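You operate a simulated robot arm through the tools that you are given. There is no shell and no other tool.

You are at the controls of a simulated two-armed robot. One attempt, no reset.

Task
Move the orange adapter to the grey socket and light the arc in yellow again.
Fine: brightest step; the purple switch goes off before you pull it; switch the new socket on once it is home.

The check looks at the end state, three seconds after you hand in, the way a careful person would. Anything else that was tipped, shoved, dropped, spilled or broken makes it a failure.

Robot
Two 7-joint arms with two-finger parallel grippers on one trunk that stands fixed in place. Base frame: the origin is at the foot of the trunk, x ahead of it, y to its left, z up; the work surface is at about z = 80. Units: cm, degrees, N and s.
The left shoulder is at [2, 11.3, 119.7], the right one opposite. With the tool pointing down near the work surface each hand reaches from about 18 to 60 cm from the base axis, measured 20 degrees to its own side. Payload 1.57 kg a hand.
The tool frame of a hand sits at the grasp point between the pads (the TCP): z along the fingers, y along the line on which they close. The tips reach 3 cm beyond it. The gripper opens to 8 cm. The fingers are 1.7 cm wide and 1.2 cm thick; the gripper's body (4 by 8.2 cm) begins 8 cm behind the TCP.
Orientation is that of the tool frame in the base frame, as a unit quaternion [w, x, y, z]. With the fingers straight down and closing along the base's y, the tool's x points along the base's -x, its y along +y and its z along -z.

Tools
- The arms move only by the tool send_rows. It takes "left_motion", "right_motion" or both (then of equal length, played together; a hand with none holds still); each is a list of rows, each a list of 2 entries, a list of its own where there are three numbers: the shift along the base's x, y, z in cm, then the turn, a rotation vector about the base's x, y, z in rad. In form: [[[tx, ty, tz], [wx, wy, wz]], ...]. A call has 1 to 20 rows; each row shifts and turns the commanded pose from where the row before left it. "left_gripper" and "right_gripper" are, for a hand that has rows, the finger opening in cm, from 0 to 8, set as the call begins (left out, the last holds). Each row takes 0.2 s and may step no farther than 5 cm and 8.6 degrees from the row before; otherwise, or with a gripper value out of range, the whole call is refused. A pose out of reach is approached as far as the arm can. The call stops where the force on the tool passes 70 N (or 10 N more than at its start, if that is more) or the arm is blocked; 0.2 s more then pass. The fingers move at their own pace (about 4.5 cm/s each) and stop on an object; they squeeze with about 25 N. The grip force told is the motor's: it shows also when the fingers shut on nothing. Time passes only in rows, and 0.2 s behind the last, so rows that do not move let the fingers close. It gives the time, the measured TCP pose, the force on the tool (base axes), the opening and the grip force at its end, in the units of the frame above (readings bear some noise), with the torque about the TCP (base axes, N m) and any sound that the robot's microphone picked up.
- Cameras (640 x 400 px; columns grow to the right, rows downward): "scene" is now at [8.83, -4.51, 132.92]; the picture's right is [-0.50, -0.86, 0.00], its down [-0.44, 0.26, -0.86] and it looks along [0.74, -0.43, -0.51] (base axes); focal length 332 px, centre (320, 200). "left" rides on the left gripper at [7.2, 0.7, -12.2] in its tool frame; the picture's right is [-0.09, 1.00, 0.00], its down [-0.84, -0.08, -0.54] and it looks along [-0.54, -0.05, 0.84] (tool axes); focal length 238 px, centre (320, 200). "right" rides on the right gripper at [7.2, -0.7, -12.2] in its tool frame; the picture's right is [0.09, 1.00, 0.00], its down [-0.84, 0.08, -0.54] and it looks along [-0.54, 0.05, 0.84] (tool axes); focal length 238 px, centre (320, 200).
- capture(camera): a new picture of that camera. The clock stands still meanwhile.
- move_column(by): moves the trunk up (or, below 0, down) by that many cm; the arms and the scene camera ride with it, the base frame stays. It gives what a move gives, with no picture.
- head_to(pan, tilt): turns the head with the scene camera to pan (to the left, within 80 degrees either way) and tilt (down, from -29 to 69), counted from straight ahead of the robot. It gives what a move gives.
- pixel_to_xyz(camera, pixels): for up to 12 pixels [column, row] of the newest picture of that camera ("zoom" is the newest enlarged one), the place [x, y, z] in the base frame of the surface seen there, good to about 0.3 cm. The clock stands still meanwhile.
- inspect(camera, box): a new picture of the part [left, top, right, bottom] of that camera's present view, enlarged. The clock stands still meanwhile.
- finish_job(): hands the job in; it is judged then, once.

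Unless the task says otherwise, let go and move clear before handing in.

The tools are called after ">>>" by a JSON object that holds its "method" and its "body". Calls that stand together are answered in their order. send_rows: Moves the arms, as the interface text tells. Its arguments: {"type":"object","properties":{"left_motion":{"type":"array"},"left_gripper":{"type":"number"},"right_motion":{"type":"array"},"right_gripper":{"type":"number"}},"required":[]} The other tools are called the same way: move_column (by) moves the trunk up or down; head_to (pan, tilt) turns the head that bears the scene camera; capture (camera) takes a picture; pixel_to_xyz (camera, pixels) gives the place of the surface under pixels of a picture; inspect (camera, box) takes an enlarged picture of a part of a camera's view; finish_job () hands the job in.

At the start:

```text
time_s: 0.0
left_tcp_pos: [45.0, -3.86, 112.28]
left_tool_rot: [0.0, 0.0, 1.0, 0.001]
left_force: [0.1, 0.3, -0.7]
left_moment: [-0.01, 0.0, 0.05]
left_width: 7.99
left_grip_force: 0.1
right_tcp_pos: [38.09, -40.33, 116.11]
right_tool_rot: [0.0, 0.0, 1.0, 0.0]
right_force: [0.5, -0.3, 0.4]
right_moment: [-0.04, -0.01, -0.01]
right_width: 8.01
right_grip_force: 0.1
trunk travel left (down, up): [-25.0, 32.0]
head pan, tilt (commanded): [-30.3, 30.7]
```

scene: 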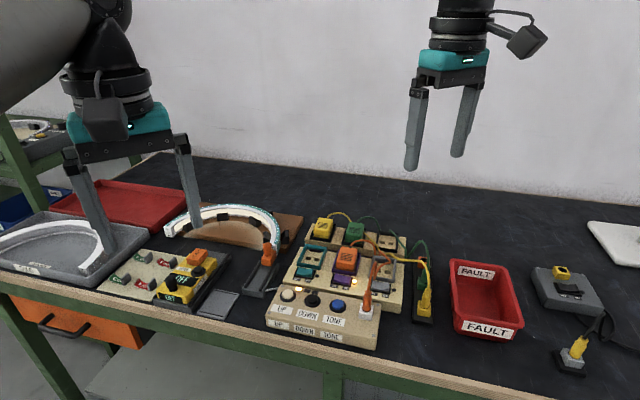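
right: 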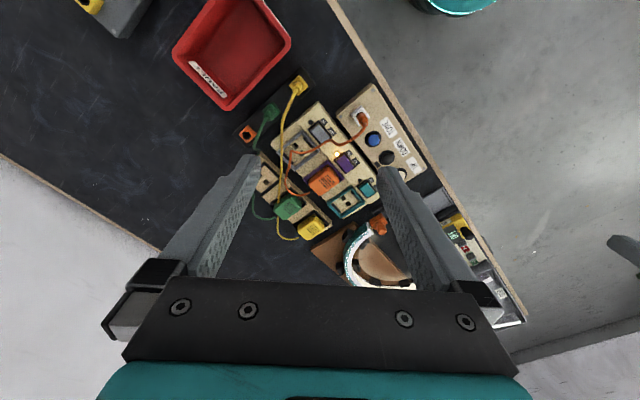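
left: 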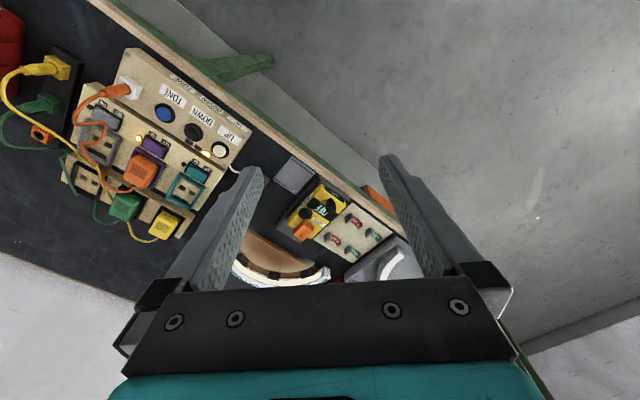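

The scene picture shows the socket board around (345,265) with an orange adapter at (345,258), a purple switch near it, a grey socket at (383,275), and the arc at (225,220). I'll enlarge those parts before moving anything.

>>> {"method": "inspect", "body": {"camera": "scene", "box": [250, 200, 450, 350]}}

>>> {"method": "inspect", "body": {"camera": "left", "box": [0, 40, 260, 250]}}

>>> {"method": "inspect", "body": {"camera": "scene", "box": [80, 180, 300, 330]}}

```text
2.67 times, centred on (350, 275) of scene
```

zoom: 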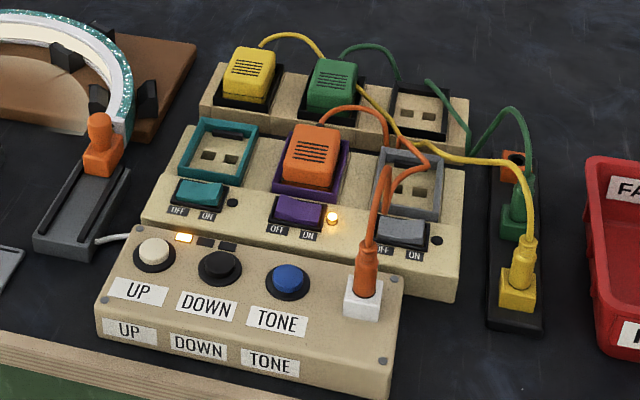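

```text
1.90 times, centred on (130, 145) of left
```

zoom: 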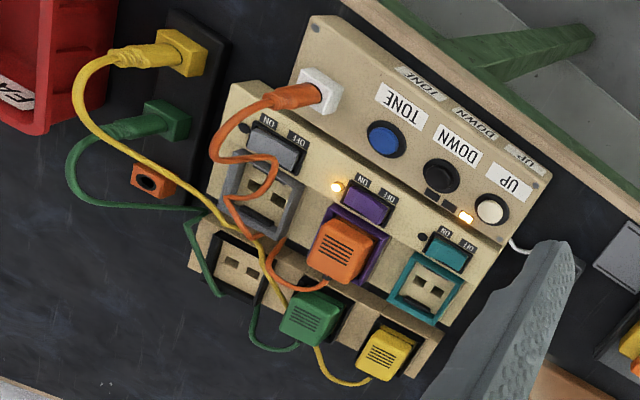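

```text
2.67 times, centred on (190, 255) of scene
```

zoom: 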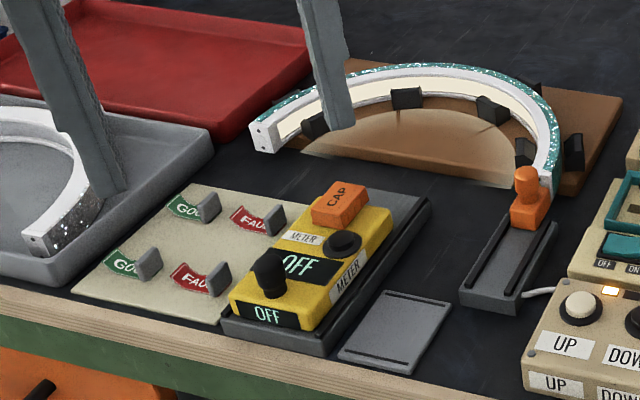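

The board shows teal, purple and grey sockets, each with an OFF/ON rocker. The orange adapter sits in the purple one with its lamp lit, and one of three step lights is lit on the control box. I'll measure points and take closer views.

>>> {"method": "inspect", "body": {"camera": "scene", "box": [290, 230, 410, 310]}}

>>> {"method": "pixel_to_xyz", "body": {"camera": "scene", "pixels": [[346, 255], [340, 264], [360, 262], [342, 280], [383, 275], [383, 290], [287, 295], [311, 300], [338, 307], [366, 308], [305, 258], [305, 273]]}}

>>> {"method": "inspect", "body": {"camera": "scene", "box": [160, 190, 310, 300]}}

>>> {"method": "inspect", "body": {"camera": "right", "box": [220, 60, 440, 250]}}

```text
5.00 times, centred on (350, 270) of scene
```

zoom: 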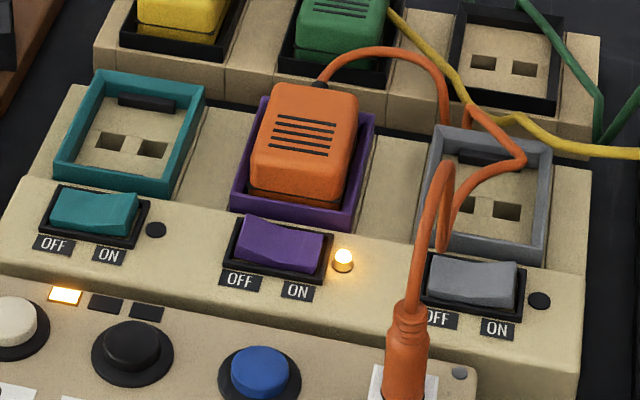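

```text
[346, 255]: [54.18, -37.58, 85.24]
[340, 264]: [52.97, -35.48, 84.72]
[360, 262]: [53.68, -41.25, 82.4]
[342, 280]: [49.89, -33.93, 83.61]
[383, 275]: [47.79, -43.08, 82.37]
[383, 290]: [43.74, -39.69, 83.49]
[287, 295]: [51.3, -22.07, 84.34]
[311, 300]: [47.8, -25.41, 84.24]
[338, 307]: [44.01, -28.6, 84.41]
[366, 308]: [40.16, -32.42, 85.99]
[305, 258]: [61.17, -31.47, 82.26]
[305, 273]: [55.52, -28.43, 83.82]
```

```text
3.64 times, centred on (235, 245) of scene
```

zoom: 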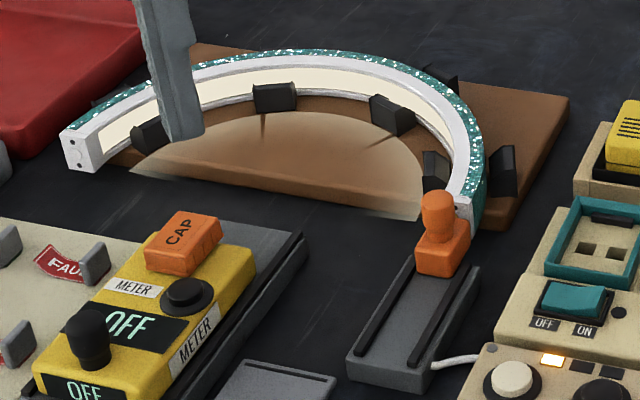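

```text
2.11 times, centred on (330, 155) of right
```

zoom: 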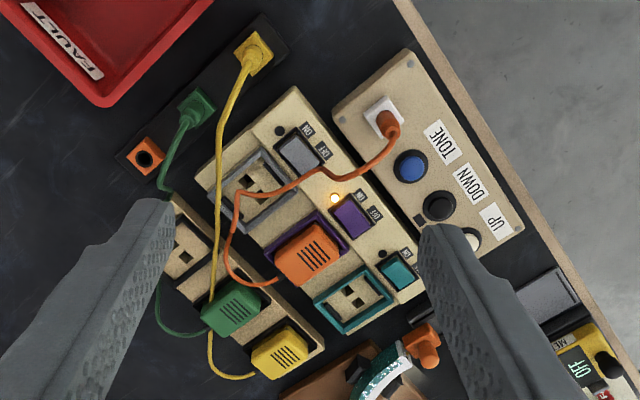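

The row of buttons runs along about (-0.74,-0.67), so the board is turned roughly 45° to the base axes. I'll zoom on the board again and take accurate points on the adapter, sockets and switches.

>>> {"method": "inspect", "body": {"camera": "scene", "box": [290, 230, 410, 310]}}

>>> {"method": "pixel_to_xyz", "body": {"camera": "zoom", "pixels": [[275, 90], [355, 100], [335, 180], [255, 170], [430, 130], [545, 145], [540, 250], [430, 235], [475, 208], [508, 211], [318, 90], [300, 135]]}}

>>> {"method": "pixel_to_xyz", "body": {"camera": "zoom", "pixels": [[245, 240], [280, 245], [310, 250], [430, 270], [470, 280], [508, 285], [60, 205], [95, 212], [130, 212], [235, 205], [355, 220], [370, 120]]}}

>>> {"method": "pixel_to_xyz", "body": {"camera": "zoom", "pixels": [[10, 315], [125, 335], [260, 370], [95, 75], [203, 90], [170, 195], [58, 175], [110, 142], [152, 149], [405, 370], [343, 258], [580, 180]]}}

```text
5.00 times, centred on (350, 270) of scene
```

zoom: 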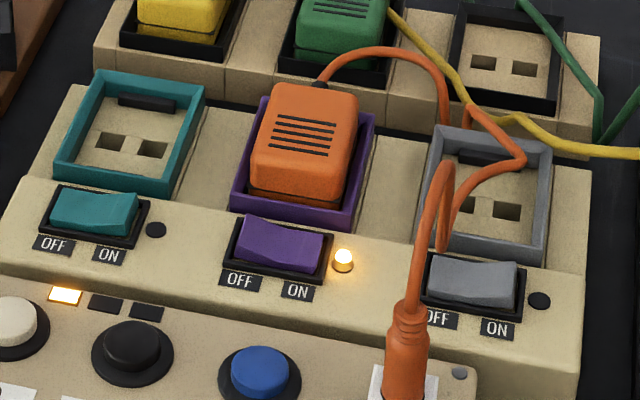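

```text
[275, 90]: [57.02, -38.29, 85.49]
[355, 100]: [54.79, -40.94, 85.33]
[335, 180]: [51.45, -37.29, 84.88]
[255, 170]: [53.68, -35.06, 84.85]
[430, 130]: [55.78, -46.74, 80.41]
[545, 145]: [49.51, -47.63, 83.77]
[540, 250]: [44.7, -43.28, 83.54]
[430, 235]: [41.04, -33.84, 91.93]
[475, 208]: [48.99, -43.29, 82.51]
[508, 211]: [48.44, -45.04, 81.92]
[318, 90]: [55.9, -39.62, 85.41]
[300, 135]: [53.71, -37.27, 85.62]
```

```text
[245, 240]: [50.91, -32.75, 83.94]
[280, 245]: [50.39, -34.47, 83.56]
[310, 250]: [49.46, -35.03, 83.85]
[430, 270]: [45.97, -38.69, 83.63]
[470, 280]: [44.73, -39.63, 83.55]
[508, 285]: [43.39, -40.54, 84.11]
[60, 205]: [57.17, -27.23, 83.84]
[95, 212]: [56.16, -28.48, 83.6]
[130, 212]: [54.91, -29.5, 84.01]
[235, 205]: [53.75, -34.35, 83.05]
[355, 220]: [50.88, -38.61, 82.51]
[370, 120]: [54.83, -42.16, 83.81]
```

```text
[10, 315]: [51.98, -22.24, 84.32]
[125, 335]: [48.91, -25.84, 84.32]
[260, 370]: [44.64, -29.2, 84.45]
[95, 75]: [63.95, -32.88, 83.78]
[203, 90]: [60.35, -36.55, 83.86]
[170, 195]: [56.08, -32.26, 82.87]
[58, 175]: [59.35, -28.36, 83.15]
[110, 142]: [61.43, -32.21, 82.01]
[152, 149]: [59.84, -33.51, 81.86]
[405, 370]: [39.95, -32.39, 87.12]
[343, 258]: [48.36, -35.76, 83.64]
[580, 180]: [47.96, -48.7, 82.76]
```

Switch centres are about (56.0,-28.5), (50.3,-34.2) and (44.7,-39.6), giving an 8 cm pitch along roughly (-0.72,-0.69). The adapter top is centred near (54.2,-37.9), z 85.5. I'll turn the right hand 46° clockwise so it closes along the row, and bring it over the board for a closer look.

>>> {"method": "send_rows", "body": {"right_motion": [[[1.5, 0.5, -1.5], [0, 0, -0.134]], [[1.5, 0.5, -1.5], [0, 0, -0.134]], [[1.5, 0.5, -1.5], [0, 0, -0.134]], [[1.5, 0.5, -1.5], [0, 0, -0.134]], [[1.5, 0.5, -1.5], [0, 0, -0.134]], [[1.5, 0.5, -1.5], [0, 0, -0.134]], [[0, 0, 0], [0, 0, 0]], [[0, 0, 0], [0, 0, 0]]]}}

>>> {"method": "capture", "body": {"camera": "right"}}

>>> {"method": "capture", "body": {"camera": "scene"}}

```text
time_s: 1.8
left_tcp_pos: [45.14, -3.84, 112.32]
left_tool_rot: [0.001, -0.001, 1.0, -0.001]
left_force: [-0.1, 0.0, -0.1]
left_moment: [0.01, 0.03, 0.02]
left_width: 8.01
left_grip_force: 0.0
right_tcp_pos: [47.11, -37.52, 107.04]
right_tool_rot: [0.0, 0.392, 0.92, 0.0]
right_force: [0.5, -0.2, 0.1]
right_moment: [0.0, -0.02, 0.01]
right_width: 7.99
right_grip_force: 0.0
trunk travel left (down, up): [-25.0, 32.0]
head pan, tilt (commanded): [-30.3, 30.7]
```

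```text
taken
```

right: 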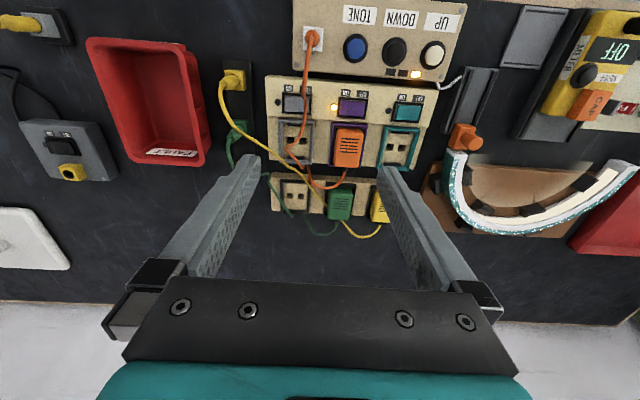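

```text
taken
```

scene: 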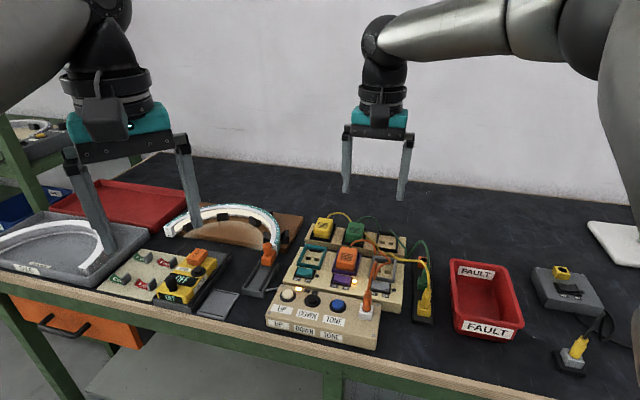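

The board now lines up with the right camera's picture (sockets at (296,140), (348,145), (400,145)), so the yaw is close. I'll zoom and take points from above.

>>> {"method": "inspect", "body": {"camera": "right", "box": [260, 70, 440, 220]}}

>>> {"method": "pixel_to_xyz", "body": {"camera": "right", "pixels": [[348, 135], [335, 130], [364, 130], [335, 163], [361, 166], [293, 103], [352, 107], [407, 111], [354, 48], [395, 52], [433, 55], [285, 137]]}}

```text
2.67 times, centred on (350, 145) of right
```

zoom: 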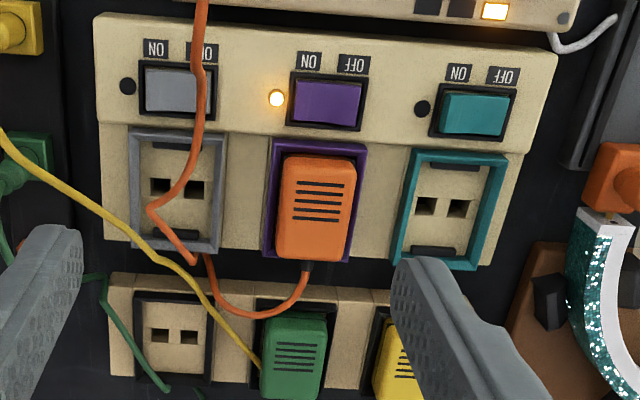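

```text
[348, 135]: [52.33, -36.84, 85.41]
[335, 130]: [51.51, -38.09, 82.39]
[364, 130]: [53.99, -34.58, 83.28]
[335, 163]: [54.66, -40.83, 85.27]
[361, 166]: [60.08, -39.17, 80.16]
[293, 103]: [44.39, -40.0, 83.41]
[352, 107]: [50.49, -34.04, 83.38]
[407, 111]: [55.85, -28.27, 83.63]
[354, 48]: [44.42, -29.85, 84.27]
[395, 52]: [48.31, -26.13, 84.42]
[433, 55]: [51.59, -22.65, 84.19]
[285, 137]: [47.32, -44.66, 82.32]
```

The right camera gives switch centres (44.4,-40.0), (50.5,-34.0), (55.9,-28.3). I'll bring the hand back and a little lower so that the board sits mid-picture for sharper measurements.

>>> {"method": "send_rows", "body": {"right_motion": [[[-2, 2, -1.5], [0, 0, 0]], [[-2, 2, -1.5], [0, 0, 0]], [[-2, 1.5, -1], [0, 0, 0]], [[0, 0, 0], [0, 0, 0]], [[0, 0, 0], [0, 0, 0]]]}}

>>> {"method": "inspect", "body": {"camera": "right", "box": [240, 100, 440, 225]}}

>>> {"method": "capture", "body": {"camera": "right"}}

```text
time_s: 3.0
left_tcp_pos: [45.11, -3.89, 112.16]
left_tool_rot: [0.001, -0.001, 1.0, -0.001]
left_force: [0.2, 0.4, -0.2]
left_moment: [0.02, 0.01, 0.03]
left_width: 8.0
left_grip_force: 0.0
right_tcp_pos: [41.05, -31.95, 103.15]
right_tool_rot: [-0.001, 0.391, 0.92, 0.0]
right_force: [-0.5, -1.3, -0.9]
right_moment: [0.01, -0.01, 0.0]
right_width: 7.98
right_grip_force: 0.0
trunk travel left (down, up): [-25.0, 32.0]
head pan, tilt (commanded): [-30.3, 30.7]
```

```text
3.20 times, centred on (340, 162) of right
```

zoom: 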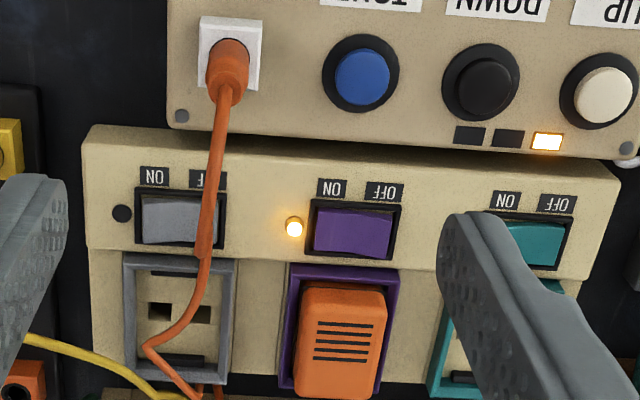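

```text
taken
```

right: 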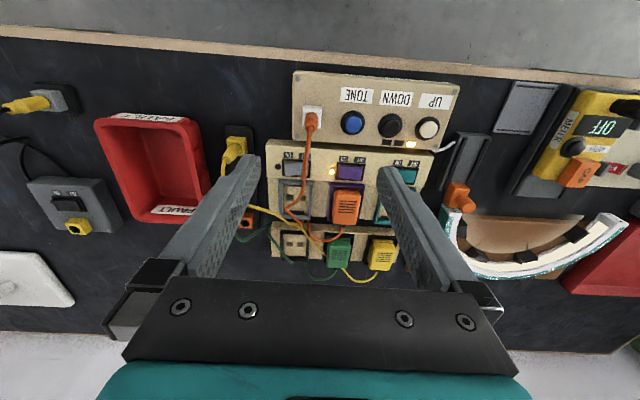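

The zoom shows the purple rocker at (352,230), with its OFF end to the right in this picture, and the cord running over the OFF end of the grey rocker. I'll read a grid of surface points on the rocker, bezel and frames.

>>> {"method": "pixel_to_xyz", "body": {"camera": "zoom", "pixels": [[320, 230], [335, 232], [350, 233], [365, 235], [380, 238], [388, 240], [397, 240], [410, 240], [352, 203], [350, 258], [430, 235], [308, 225]]}}

>>> {"method": "pixel_to_xyz", "body": {"camera": "zoom", "pixels": [[145, 220], [160, 222], [175, 222], [190, 222], [138, 220], [110, 235], [130, 260], [235, 265], [130, 375], [225, 378], [292, 270], [397, 278]]}}

>>> {"method": "pixel_to_xyz", "body": {"camera": "zoom", "pixels": [[305, 290], [383, 298], [376, 385], [302, 380], [345, 335], [345, 310], [160, 310], [203, 315], [362, 75], [480, 85], [602, 95], [360, 110]]}}

```text
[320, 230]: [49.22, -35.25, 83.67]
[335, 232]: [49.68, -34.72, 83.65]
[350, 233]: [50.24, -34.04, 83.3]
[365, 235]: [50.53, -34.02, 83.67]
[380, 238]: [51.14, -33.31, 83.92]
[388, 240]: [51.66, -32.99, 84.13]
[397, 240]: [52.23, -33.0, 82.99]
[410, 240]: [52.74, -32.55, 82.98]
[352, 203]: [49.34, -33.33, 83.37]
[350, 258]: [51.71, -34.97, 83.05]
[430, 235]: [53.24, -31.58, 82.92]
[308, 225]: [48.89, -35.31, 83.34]
```

```text
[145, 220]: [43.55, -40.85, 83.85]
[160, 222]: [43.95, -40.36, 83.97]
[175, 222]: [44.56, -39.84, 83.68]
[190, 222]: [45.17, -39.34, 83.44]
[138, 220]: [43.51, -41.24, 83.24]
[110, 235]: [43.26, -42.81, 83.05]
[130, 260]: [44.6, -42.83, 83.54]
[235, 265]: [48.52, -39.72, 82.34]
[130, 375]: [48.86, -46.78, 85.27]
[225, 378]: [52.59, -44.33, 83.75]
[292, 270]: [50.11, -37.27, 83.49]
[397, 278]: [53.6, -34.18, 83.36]
```

```text
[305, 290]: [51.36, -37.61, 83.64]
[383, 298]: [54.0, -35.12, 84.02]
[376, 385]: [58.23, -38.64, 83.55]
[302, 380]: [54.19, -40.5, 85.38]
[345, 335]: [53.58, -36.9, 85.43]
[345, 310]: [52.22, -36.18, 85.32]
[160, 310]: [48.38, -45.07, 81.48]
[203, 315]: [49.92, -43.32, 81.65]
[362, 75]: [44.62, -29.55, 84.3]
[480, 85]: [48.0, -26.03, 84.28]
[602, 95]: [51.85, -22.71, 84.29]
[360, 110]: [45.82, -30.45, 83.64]
```

The purple rocker's OFF end is raised (z≈84.1 at (51.66,-33.0)), its pressed ON end is at 83.6, and the bezel is at 83.3. A flat press by closed fingertips on the OFF end should therefore clear the bezel. I'll close the right hand and come over (51.2,-33.3).

>>> {"method": "send_rows", "body": {"right_motion": [[[2.5, 0, 0], [0, 0, 0]], [[2.5, -0.4, -1], [0, 0, 0]], [[2.6, -0.4, -2], [0, 0, 0]], [[2.6, -0.5, -3], [0, 0, 0]], [[0, 0, -2.5], [0, 0, 0]], [[0, 0, -2.5], [0, 0, 0]], [[0, 0, -1.5], [0, 0, 0]], [[0, 0, 0], [0, 0, 0]], [[0, 0, 0], [0, 0, 0]]], "right_gripper": 0}}

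>>> {"method": "inspect", "body": {"camera": "right", "box": [220, 40, 460, 200]}}

>>> {"method": "inspect", "body": {"camera": "scene", "box": [260, 200, 430, 310]}}

```text
time_s: 5.0
left_tcp_pos: [45.14, -3.71, 112.22]
left_tool_rot: [0.0, -0.002, 1.0, 0.0]
left_force: [0.7, 0.4, -0.6]
left_moment: [0.02, 0.04, 0.03]
left_width: 8.02
left_grip_force: 0.1
right_tcp_pos: [48.9, -33.25, 91.92]
right_tool_rot: [0.0, 0.392, 0.92, 0.001]
right_force: [0.5, -2.0, 0.0]
right_moment: [0.0, 0.05, 0.02]
right_width: 0.0
right_grip_force: 21.5
right hand out of reach, approached as far as the arm can: row 5, 6, 7
trunk travel left (down, up): [-25.0, 32.0]
head pan, tilt (commanded): [-30.3, 30.7]
```

```text
2.50 times, centred on (340, 120) of right
```

zoom: 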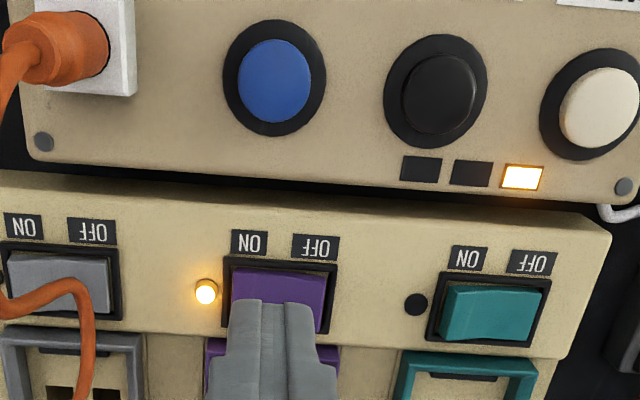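

```text
3.64 times, centred on (345, 255) of scene
```

zoom: 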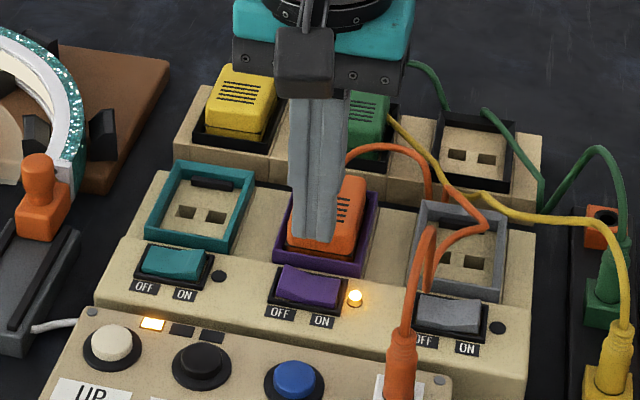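

The reading says the hand stopped short: x is 48.9 at z 92, out of reach. I'll raise the hand, lower the trunk so the shoulder comes nearer wrist height, and try again.

>>> {"method": "send_rows", "body": {"right_motion": [[[0, 0, 4], [0, 0, 0]], [[0, 0, 4], [0, 0, 0]], [[0, 0, 4], [0, 0, 0]], [[0, 0, 4], [0, 0, 0]], [[0, 0, 0], [0, 0, 0]], [[0, 0, 0], [0, 0, 0]]]}}

>>> {"method": "pixel_to_xyz", "body": {"camera": "scene", "pixels": [[200, 225], [180, 230], [240, 210], [197, 258], [183, 278], [269, 250], [100, 262], [75, 235]]}}

```text
time_s: 6.4
left_tcp_pos: [45.07, -3.83, 112.29]
left_tool_rot: [-0.001, 0.0, 1.0, 0.0]
left_force: [-0.8, 0.3, -0.4]
left_moment: [-0.04, 0.01, 0.01]
left_width: 7.97
left_grip_force: 0.1
right_tcp_pos: [48.9, -33.52, 107.79]
right_tool_rot: [0.001, 0.391, 0.92, 0.0]
right_force: [0.3, -0.1, 0.1]
right_moment: [0.0, 0.02, 0.01]
right_width: 0.0
right_grip_force: 21.6
trunk travel left (down, up): [-25.0, 32.0]
head pan, tilt (commanded): [-30.3, 30.7]
```

```text
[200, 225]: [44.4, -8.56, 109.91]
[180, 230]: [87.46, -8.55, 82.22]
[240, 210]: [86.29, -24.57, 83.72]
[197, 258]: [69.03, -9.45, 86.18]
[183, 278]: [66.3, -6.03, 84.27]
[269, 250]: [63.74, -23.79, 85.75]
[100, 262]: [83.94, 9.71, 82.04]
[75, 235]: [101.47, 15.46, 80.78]
```

The hand is at (48.9,-33.5,107.8) and the left hand stays well clear of the table. I'll lower the trunk by 15.

>>> {"method": "move_column", "body": {"by": -14}}

>>> {"method": "capture", "body": {"camera": "scene"}}

```text
time_s: 8.1
left_tcp_pos: [45.02, -3.83, 98.25]
left_tool_rot: [0.0, -0.001, 1.0, -0.001]
left_force: [0.4, 0.2, 0.1]
left_moment: [0.0, -0.01, 0.02]
left_width: 8.0
left_grip_force: 0.1
right_tcp_pos: [48.96, -33.4, 93.83]
right_tool_rot: [0.0, 0.391, 0.92, 0.0]
right_force: [-0.3, -0.1, -0.5]
right_moment: [-0.04, -0.02, -0.02]
right_width: 0.0
right_grip_force: 21.5
trunk travel left (down, up): [-11.0, 46.0]
head pan, tilt (commanded): [-30.3, 30.7]
```

```text
taken
```

scene: 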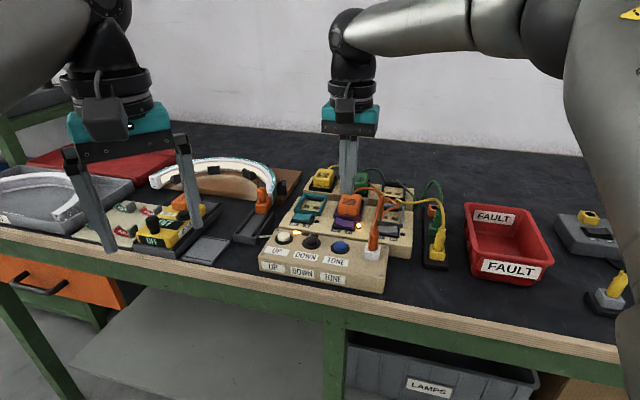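

The trunk is down 14 with the arms clear of everything. I'll test the reach out to the far point above the adapter, (54.2,-37.9), while still high.

>>> {"method": "send_rows", "body": {"right_motion": [[[2.5, -1.0, 0], [0, 0, 0]], [[2.7, -3.5, 0], [0, 0, 0]], [[0, 0, 0], [0, 0, 0]], [[0, 0, 0], [0, 0, 0]]]}}

>>> {"method": "capture", "body": {"camera": "scene"}}

```text
time_s: 9.1
left_tcp_pos: [45.06, -3.82, 98.17]
left_tool_rot: [0.0, -0.001, 1.0, 0.001]
left_force: [-0.1, -0.2, 0.1]
left_moment: [-0.02, 0.03, -0.01]
left_width: 8.0
left_grip_force: 0.1
right_tcp_pos: [52.72, -37.56, 93.64]
right_tool_rot: [0.001, 0.391, 0.92, 0.001]
right_force: [-0.6, -0.1, 0.2]
right_moment: [0.02, 0.02, 0.0]
right_width: 0.0
right_grip_force: 21.1
right hand out of reach, approached as far as the arm can: row 2
trunk travel left (down, up): [-11.0, 46.0]
head pan, tilt (commanded): [-30.3, 30.7]
```

```text
taken
```

scene: 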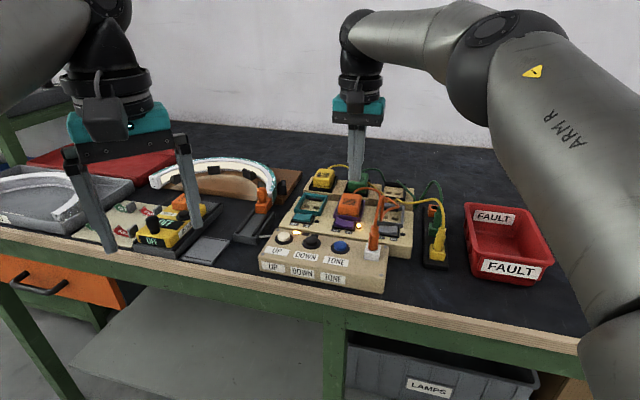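

Reach ended at (52.7,-37.6), still 1.5 cm short, so I'll lower the trunk further and lean the hand about the closing axis for the rest. I'll raise the hand first so the trunk can come down 8 more.

>>> {"method": "send_rows", "body": {"right_motion": [[[-0.8, 1.5, 3], [0, 0, 0]], [[-0.7, 2, 3], [0, 0, 0]], [[0, 0.8, 3], [0, 0, 0]], [[0, 0, 0], [0, 0, 0]], [[0, 0, 0], [0, 0, 0]]]}}

>>> {"method": "move_column", "body": {"by": -8}}

>>> {"method": "capture", "body": {"camera": "scene"}}

```text
time_s: 10.3
left_tcp_pos: [45.04, -3.94, 98.18]
left_tool_rot: [-0.001, -0.001, 1.0, 0.0]
left_force: [-0.4, -0.5, -0.5]
left_moment: [-0.01, 0.03, 0.01]
left_width: 8.0
left_grip_force: 0.0
right_tcp_pos: [50.97, -33.18, 102.64]
right_tool_rot: [0.0, 0.391, 0.92, 0.0]
right_force: [0.3, 0.5, -0.8]
right_moment: [-0.01, -0.01, 0.03]
right_width: 0.03
right_grip_force: 21.4
trunk travel left (down, up): [-11.0, 46.0]
head pan, tilt (commanded): [-30.3, 30.7]
```

```text
time_s: 11.4
left_tcp_pos: [44.98, -3.8, 90.21]
left_tool_rot: [0.0, -0.001, 1.0, 0.0]
left_force: [-0.3, -0.1, 0.1]
left_moment: [0.01, 0.01, 0.01]
left_width: 7.98
left_grip_force: 0.1
right_tcp_pos: [51.06, -33.21, 94.68]
right_tool_rot: [0.0, 0.391, 0.92, 0.0]
right_force: [0.1, -0.2, 0.1]
right_moment: [0.02, -0.01, 0.01]
right_width: 0.03
right_grip_force: 21.4
trunk travel left (down, up): [-3.0, 54.0]
head pan, tilt (commanded): [-30.3, 30.7]
```

```text
taken
```

scene: 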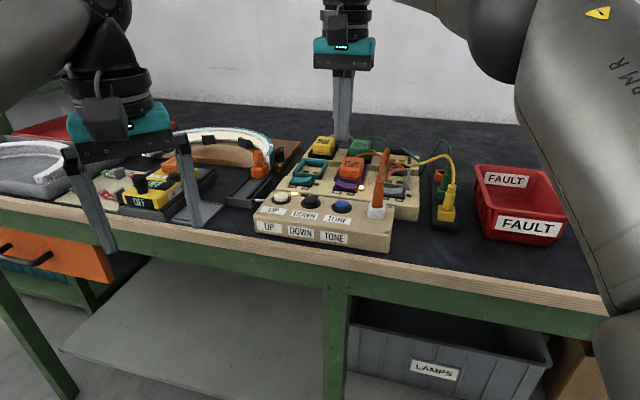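

The hand is over the OFF end at (51.06,-33.21,94.7). I'll come down to z 88.2, leaving the tips about 1 cm above the rocker, and check.

>>> {"method": "send_rows", "body": {"right_motion": [[[0.2, 0, -2.5], [0, 0, 0]], [[0, 0, -2.5], [0, 0, 0]], [[0, 0, -1.4], [0, 0, 0]], [[0, 0, 0], [0, 0, 0]], [[0, 0, 0], [0, 0, 0]]]}}

>>> {"method": "inspect", "body": {"camera": "right", "box": [220, 20, 460, 180]}}

>>> {"method": "inspect", "body": {"camera": "scene", "box": [270, 110, 430, 230]}}

```text
time_s: 12.6
left_tcp_pos: [44.99, -3.92, 90.25]
left_tool_rot: [0.0, 0.0, 1.0, 0.0]
left_force: [-0.7, -0.4, 0.8]
left_moment: [0.01, -0.01, 0.0]
left_width: 8.01
left_grip_force: 0.0
right_tcp_pos: [51.08, -33.12, 88.23]
right_tool_rot: [0.0, 0.391, 0.921, 0.0]
right_force: [0.8, 0.4, -0.4]
right_moment: [0.0, 0.0, -0.02]
right_width: 0.0
right_grip_force: 21.3
trunk travel left (down, up): [-3.0, 54.0]
head pan, tilt (commanded): [-30.3, 30.7]
```

```text
2.50 times, centred on (340, 100) of right
```

zoom: 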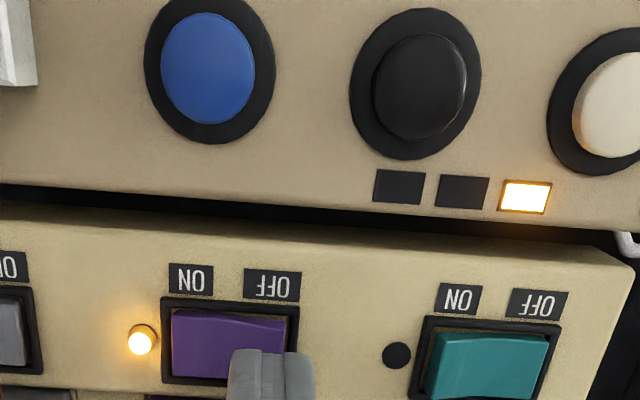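

```text
3.33 times, centred on (350, 170) of scene
```

zoom: 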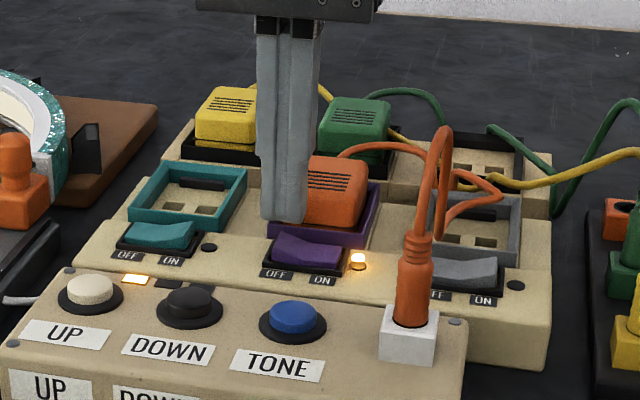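

Projecting my numbers back, the tip appears exactly where predicted (zoom (285,221)), about 1.1 cm above the OFF end of the purple rocker. I'll nudge 0.2 cm back toward the rocker's middle and press down in small steps.

>>> {"method": "send_rows", "body": {"right_motion": [[[0.14, -0.14, -0.4], [0, 0, 0]], [[0, 0, -0.4], [0, 0, 0]], [[0, 0, -0.3], [0, 0, 0]], [[0, 0, -0.2], [0, 0, 0]], [[0, 0, -0.2], [0, 0, 0]], [[0, 0, 0], [0, 0, 0]]]}}

>>> {"method": "inspect", "body": {"camera": "scene", "box": [270, 110, 430, 230]}}

```text
time_s: 14.0
left_tcp_pos: [45.07, -3.92, 90.25]
left_tool_rot: [0.0, -0.001, 1.0, 0.0]
left_force: [0.6, -0.2, -0.2]
left_moment: [0.0, 0.0, 0.01]
left_width: 7.98
left_grip_force: 0.0
right_tcp_pos: [51.35, -33.29, 86.81]
right_tool_rot: [0.0, 0.391, 0.92, 0.0]
right_force: [-0.1, 0.6, 0.3]
right_moment: [0.02, -0.05, 0.0]
right_width: 0.0
right_grip_force: 21.2
trunk travel left (down, up): [-3.0, 54.0]
head pan, tilt (commanded): [-30.3, 30.7]
heard: click
```

```text
3.33 times, centred on (350, 170) of scene
```

zoom: 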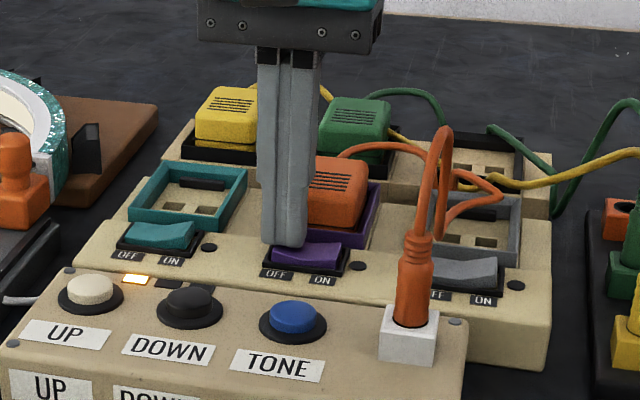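

A click was heard and the purple lamp at zoom (358,265) is dark. I'll lift off and look at the rocker, the arc and the step light.

>>> {"method": "send_rows", "body": {"right_motion": [[[0, 0, 2], [0, 0, 0]], [[0, 0, 4], [0, 0, 0]], [[0, 0, 4], [0, 0, 0]], [[0, 0, 0], [0, 0, 0]], [[0, 0, 0], [0, 0, 0]]], "right_gripper": 0}}

>>> {"method": "capture", "body": {"camera": "right"}}

>>> {"method": "inspect", "body": {"camera": "scene", "box": [270, 110, 430, 230]}}

>>> {"method": "inspect", "body": {"camera": "scene", "box": [120, 100, 300, 220]}}

```text
time_s: 15.2
left_tcp_pos: [45.08, -3.81, 90.37]
left_tool_rot: [0.001, -0.001, 1.0, 0.0]
left_force: [0.1, -0.2, 0.4]
left_moment: [0.02, -0.03, -0.03]
left_width: 7.99
left_grip_force: 0.0
right_tcp_pos: [50.88, -33.33, 96.76]
right_tool_rot: [0.001, 0.392, 0.92, 0.0]
right_force: [-0.2, -0.2, -1.4]
right_moment: [0.03, 0.01, 0.0]
right_width: 0.0
right_grip_force: 20.7
right hand out of reach, approached as far as the arm can: row 3
trunk travel left (down, up): [-3.0, 54.0]
head pan, tilt (commanded): [-30.3, 30.7]
heard: click
```

```text
taken
```

right: 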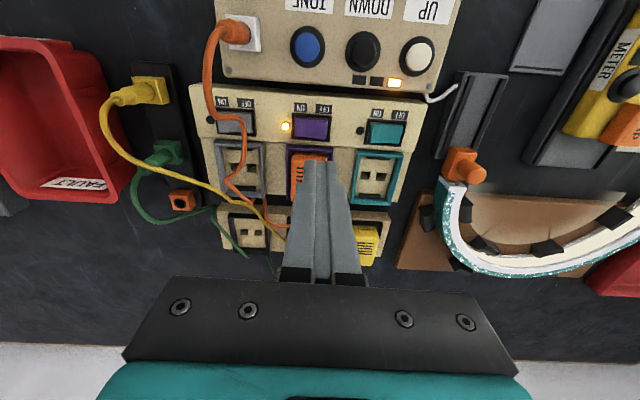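

```text
3.33 times, centred on (350, 170) of scene
```

zoom: 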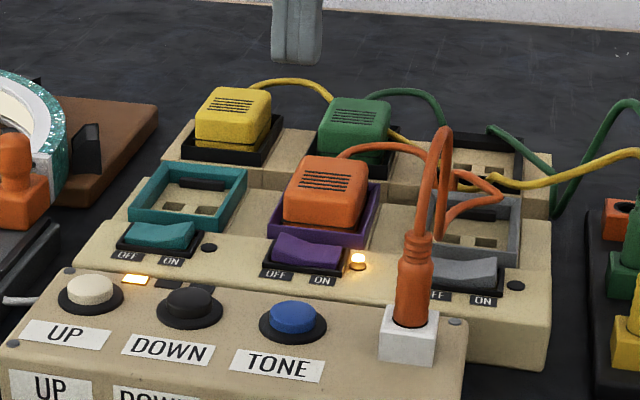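

```text
3.33 times, centred on (210, 160) of scene
```

zoom: 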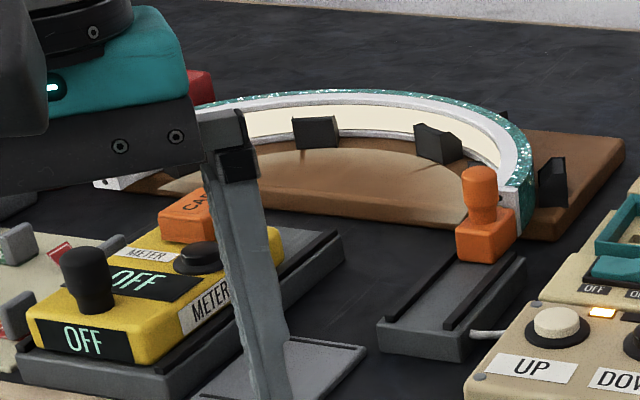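

On lifting, a second click was heard and the lamp at zoom (358,258) is lit again, so the rocker sprang back and the press was too shallow. I'll press again, deeper, and watch the force.

>>> {"method": "send_rows", "body": {"right_motion": [[[0.2, 0, -3], [0, 0, 0]], [[0.2, 0, -3], [0, 0, 0]], [[0, 0, -2.5], [0, 0, 0]], [[0, 0, -0.9], [0, 0, 0]], [[0, 0, -0.3], [0, 0, 0]], [[0, 0, -0.3], [0, 0, 0]], [[0, 0, -0.2], [0, 0, 0]], [[0, 0, -0.1], [0, 0, 0]], [[0, 0, 0], [0, 0, 0]]]}}

>>> {"method": "inspect", "body": {"camera": "scene", "box": [290, 150, 390, 210]}}

```text
time_s: 17.2
left_tcp_pos: [44.83, -3.82, 90.32]
left_tool_rot: [0.001, -0.001, 1.0, 0.0]
left_force: [0.5, 0.7, 0.1]
left_moment: [0.0, 0.0, 0.03]
left_width: 8.01
left_grip_force: 0.1
right_tcp_pos: [51.45, -33.29, 86.81]
right_tool_rot: [0.004, 0.392, 0.92, 0.001]
right_force: [2.0, -2.5, 26.4]
right_moment: [-0.26, 0.19, 0.05]
right_width: 0.0
right_grip_force: 21.4
trunk travel left (down, up): [-3.0, 54.0]
head pan, tilt (commanded): [-30.3, 30.7]
heard: click
```

```text
6.40 times, centred on (340, 180) of scene
```

zoom: 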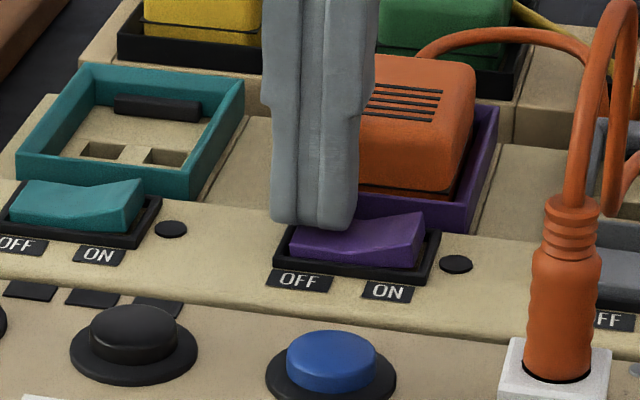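

The rocker now shows its ON end raised (zoom (410,230)), the lamp and step lights are dark, and the press reached 26 N. I'll lift and check that it stays off.

>>> {"method": "send_rows", "body": {"right_motion": [[[0, 0, 1], [0, 0, 0]], [[0, 0, 3], [0, 0, 0]], [[0, 0, 3], [0, 0, 0]], [[0, 0, 0], [0, 0, 0]], [[0, 0, 0], [0, 0, 0]]]}}

>>> {"method": "inspect", "body": {"camera": "scene", "box": [270, 120, 410, 210]}}

>>> {"method": "inspect", "body": {"camera": "scene", "box": [120, 100, 300, 220]}}

```text
time_s: 18.4
left_tcp_pos: [45.03, -3.87, 90.1]
left_tool_rot: [0.0, -0.001, 1.0, 0.0]
left_force: [-1.1, -0.2, 0.6]
left_moment: [-0.03, 0.0, -0.02]
left_width: 8.0
left_grip_force: 0.0
right_tcp_pos: [51.35, -33.2, 93.16]
right_tool_rot: [0.0, 0.391, 0.92, 0.001]
right_force: [0.2, 0.2, 0.4]
right_moment: [-0.02, 0.01, 0.01]
right_width: 0.0
right_grip_force: 21.3
trunk travel left (down, up): [-3.0, 54.0]
head pan, tilt (commanded): [-30.3, 30.7]
```

```text
4.44 times, centred on (340, 165) of scene
```

zoom: 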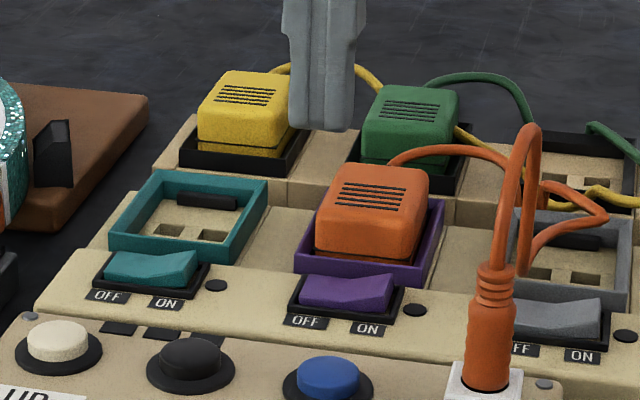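

```text
3.33 times, centred on (210, 160) of scene
```

zoom: 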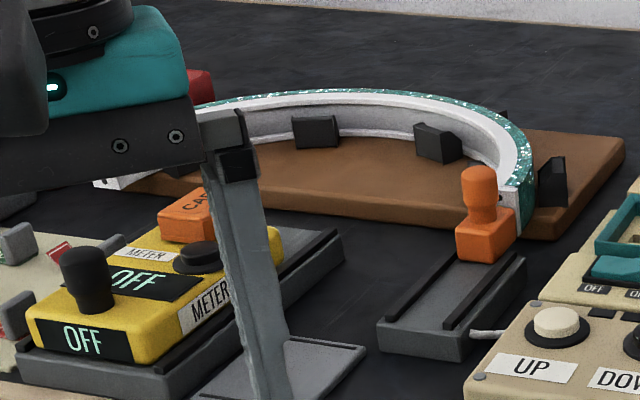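

Purple is now latched off: lamp dark, rocker's ON end up, arc unlit. Next I'll open the right hand to 5.5 cm, lean it 14° about the closing axis for reach, and come above the adapter centre (54.25,-37.95).

>>> {"method": "send_rows", "body": {"right_motion": [[[0, 0, 0.5], [-0.09, -0.087, 0]], [[0, 0, 0.4], [-0.09, -0.087, 0]], [[1.0, -1.6, 0], [0, 0, 0]], [[1.0, -1.6, 0], [0, 0, 0]], [[0.9, -1.55, 0], [0, 0, 0]], [[0, 0, 0], [0, 0, 0]], [[0, 0, 0], [0, 0, 0]]], "right_gripper": 5.5}}

>>> {"method": "capture", "body": {"camera": "right"}}

>>> {"method": "inspect", "body": {"camera": "scene", "box": [270, 110, 410, 200]}}

```text
time_s: 20.0
left_tcp_pos: [44.95, -3.94, 90.13]
left_tool_rot: [-0.001, -0.001, 1.0, 0.001]
left_force: [-0.4, -1.1, 0.0]
left_moment: [0.01, 0.0, 0.02]
left_width: 8.02
left_grip_force: 0.1
right_tcp_pos: [54.12, -38.21, 94.26]
right_tool_rot: [0.115, 0.388, 0.913, -0.049]
right_force: [-0.2, -0.3, 0.7]
right_moment: [0.02, 0.04, 0.01]
right_width: 5.47
right_grip_force: 0.1
trunk travel left (down, up): [-3.0, 54.0]
head pan, tilt (commanded): [-30.3, 30.7]
```

```text
taken
```

right: 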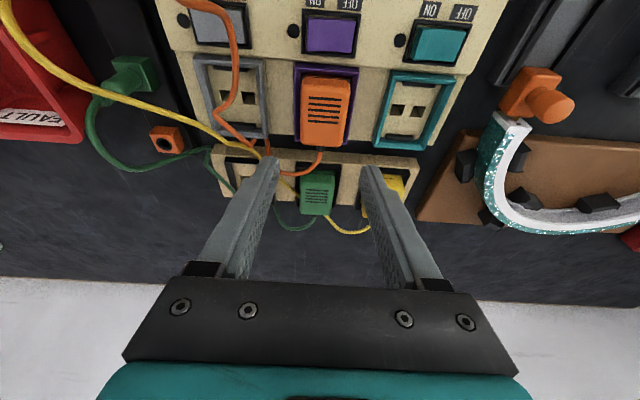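

```text
4.44 times, centred on (340, 155) of scene
```

zoom: 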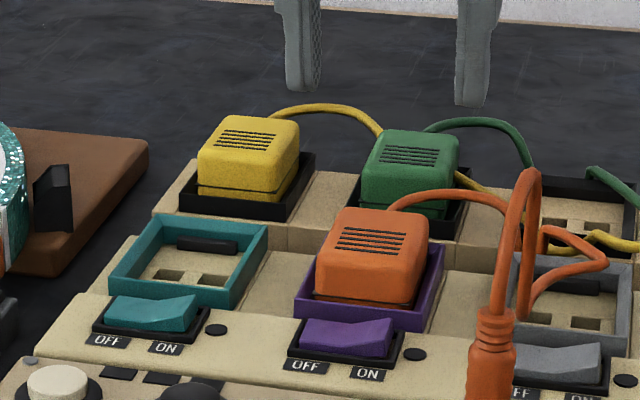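

The lean worked: the hand reached (54.12,-38.21,94.3) and the right camera sees the adapter and the grey socket unobstructed. I'll zoom and measure the adapter edges, socket frames and cord.

>>> {"method": "inspect", "body": {"camera": "right", "box": [180, 40, 460, 215]}}

```text
2.29 times, centred on (320, 128) of right
```

zoom: 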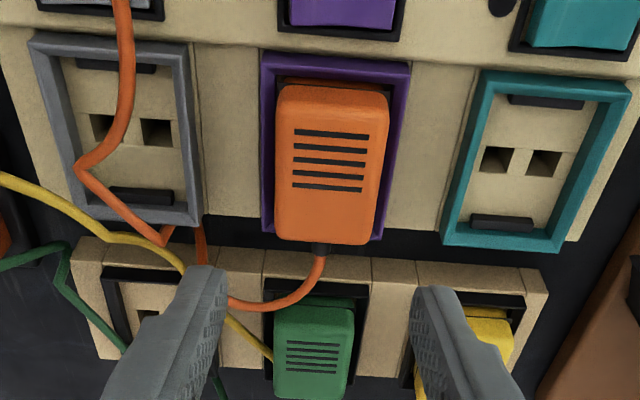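

The adapter's top and all three frames are clear in this zoom; the cord lies across the grey socket. I'll query these points.

>>> {"method": "pixel_to_xyz", "body": {"camera": "zoom", "pixels": [[36, 45], [182, 48], [195, 218], [82, 208], [268, 62], [403, 72], [378, 236], [266, 225], [488, 78], [625, 92], [557, 246], [450, 238]]}}

>>> {"method": "pixel_to_xyz", "body": {"camera": "zoom", "pixels": [[290, 100], [378, 105], [365, 225], [285, 220], [330, 160], [102, 128], [157, 132], [497, 160], [543, 163], [283, 160], [380, 170], [330, 95]]}}

>>> {"method": "pixel_to_xyz", "body": {"camera": "zoom", "pixels": [[121, 30], [120, 80], [120, 120], [95, 155], [85, 168], [120, 200], [160, 240], [203, 250], [235, 302], [270, 303], [305, 287], [320, 262]]}}

```text
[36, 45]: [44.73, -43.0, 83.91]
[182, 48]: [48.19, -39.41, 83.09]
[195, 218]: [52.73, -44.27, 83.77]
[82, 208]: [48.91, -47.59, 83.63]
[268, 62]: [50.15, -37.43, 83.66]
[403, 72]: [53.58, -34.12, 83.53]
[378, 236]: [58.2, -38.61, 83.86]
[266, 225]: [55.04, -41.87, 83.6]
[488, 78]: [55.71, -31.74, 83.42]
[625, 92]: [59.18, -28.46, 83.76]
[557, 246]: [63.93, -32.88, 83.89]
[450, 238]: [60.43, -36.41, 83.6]
```

```text
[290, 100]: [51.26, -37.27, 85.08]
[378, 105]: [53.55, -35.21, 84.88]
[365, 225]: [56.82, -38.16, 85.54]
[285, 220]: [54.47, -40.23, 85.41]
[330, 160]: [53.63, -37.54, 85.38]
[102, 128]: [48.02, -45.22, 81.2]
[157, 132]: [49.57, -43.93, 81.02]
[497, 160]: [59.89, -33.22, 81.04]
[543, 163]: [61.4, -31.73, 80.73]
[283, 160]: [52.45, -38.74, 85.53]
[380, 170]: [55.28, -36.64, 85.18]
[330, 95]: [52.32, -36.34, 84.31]
```

```text
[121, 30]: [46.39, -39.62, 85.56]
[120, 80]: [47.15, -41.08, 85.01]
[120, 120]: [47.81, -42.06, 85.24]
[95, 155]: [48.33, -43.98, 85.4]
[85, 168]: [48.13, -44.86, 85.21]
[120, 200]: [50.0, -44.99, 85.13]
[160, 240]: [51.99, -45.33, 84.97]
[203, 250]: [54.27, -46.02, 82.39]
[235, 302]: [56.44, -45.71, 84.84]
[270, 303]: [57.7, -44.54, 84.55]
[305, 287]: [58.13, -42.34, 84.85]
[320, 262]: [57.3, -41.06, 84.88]
```

Frame centres come out at grey (48.64,-43.57), purple (54.24,-38.01) and teal (59.81,-32.37). That gives a pitch of about (-5.6,-5.6), with the board at 45°, 1.1° more than my hand. I'll correct the yaw and descend so that the tips straddle the adapter at about z 84.2, just above the purple frame (83.7).

>>> {"method": "send_rows", "body": {"right_motion": [[[-0.2, 0.3, -1.5], [0, 0, 0.019]], [[-0.2, 0.3, -1.5], [0, 0, 0]], [[-0.07, 0.19, -1.5], [0, 0, 0]], [[0, 0, -1.2], [0, 0, 0]], [[0, 0, -1.0], [0, 0, 0]], [[0, 0, 0], [0, 0, 0]], [[0, 0, 0], [0, 0, 0]]]}}

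>>> {"method": "inspect", "body": {"camera": "scene", "box": [280, 120, 400, 200]}}

>>> {"method": "inspect", "body": {"camera": "right", "box": [180, 20, 460, 195]}}

```text
time_s: 21.6
left_tcp_pos: [45.07, -3.79, 90.17]
left_tool_rot: [0.0, -0.001, 1.0, 0.0]
left_force: [0.6, -0.6, 0.6]
left_moment: [-0.02, -0.01, -0.01]
left_width: 7.99
left_grip_force: 0.0
right_tcp_pos: [53.87, -37.34, 87.62]
right_tool_rot: [0.115, 0.38, 0.916, -0.048]
right_force: [0.1, -1.0, -1.0]
right_moment: [-0.01, -0.01, 0.0]
right_width: 5.48
right_grip_force: 0.0
trunk travel left (down, up): [-3.0, 54.0]
head pan, tilt (commanded): [-30.3, 30.7]
```

```text
5.00 times, centred on (340, 160) of scene
```

zoom: 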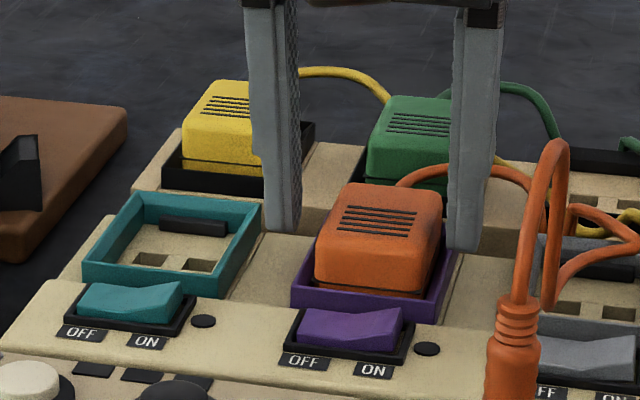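

```text
2.29 times, centred on (320, 108) of right
```

zoom: 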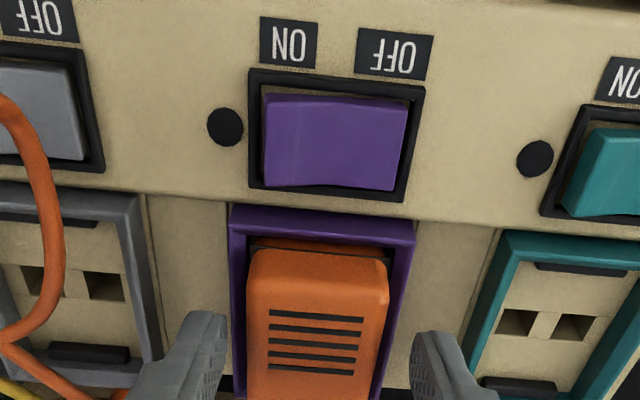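

The adapter (zoom 247–390) sits midway between the fingertips (225 and 412). I'll go down the last 0.45 cm, then close.

>>> {"method": "send_rows", "body": {"right_motion": [[[0, 0, -0.25], [0, 0, 0]], [[0, 0, -0.2], [0, 0, 0]], [[0, 0, 0], [0, 0, 0]]]}}

>>> {"method": "send_rows", "body": {"right_motion": [[[0, 0, 0], [0, 0, 0]], [[0, 0, 0], [0, 0, 0]], [[0, 0, 0], [0, 0, 0]], [[0, 0, 0], [0, 0, 0]], [[0, 0, 0], [0, 0, 0]]], "right_gripper": 2.5}}

>>> {"method": "inspect", "body": {"camera": "scene", "box": [280, 120, 400, 200]}}

```text
time_s: 22.4
left_tcp_pos: [45.12, -3.92, 90.11]
left_tool_rot: [0.0, -0.001, 1.0, 0.0]
left_force: [-0.3, -0.4, -0.9]
left_moment: [0.01, -0.01, 0.02]
left_width: 7.99
left_grip_force: 0.1
right_tcp_pos: [53.76, -37.14, 87.22]
right_tool_rot: [0.115, 0.38, 0.917, -0.048]
right_force: [0.7, 0.3, 0.5]
right_moment: [-0.02, 0.01, 0.01]
right_width: 5.53
right_grip_force: 0.1
trunk travel left (down, up): [-3.0, 54.0]
head pan, tilt (commanded): [-30.3, 30.7]
```

```text
time_s: 23.6
left_tcp_pos: [45.02, -3.93, 90.32]
left_tool_rot: [0.0, -0.001, 1.0, 0.0]
left_force: [-0.1, -0.4, -0.4]
left_moment: [-0.02, 0.02, 0.01]
left_width: 8.0
left_grip_force: 0.1
right_tcp_pos: [53.56, -37.28, 87.09]
right_tool_rot: [0.114, 0.381, 0.916, -0.049]
right_force: [-9.1, -5.5, 0.2]
right_moment: [-0.16, 0.26, -0.13]
right_width: 3.95
right_grip_force: 25.4
trunk travel left (down, up): [-3.0, 54.0]
head pan, tilt (commanded): [-30.3, 30.7]
```

```text
5.00 times, centred on (340, 160) of scene
```

zoom: 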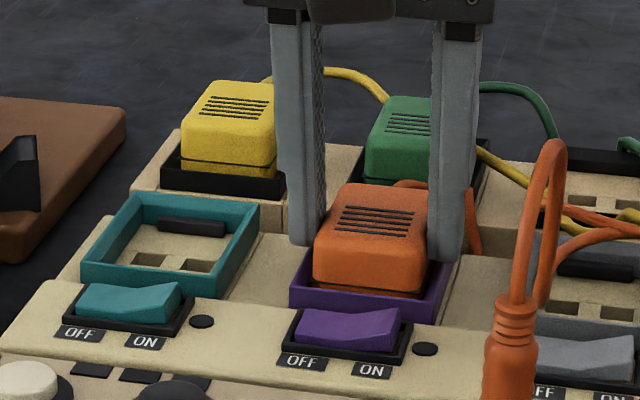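

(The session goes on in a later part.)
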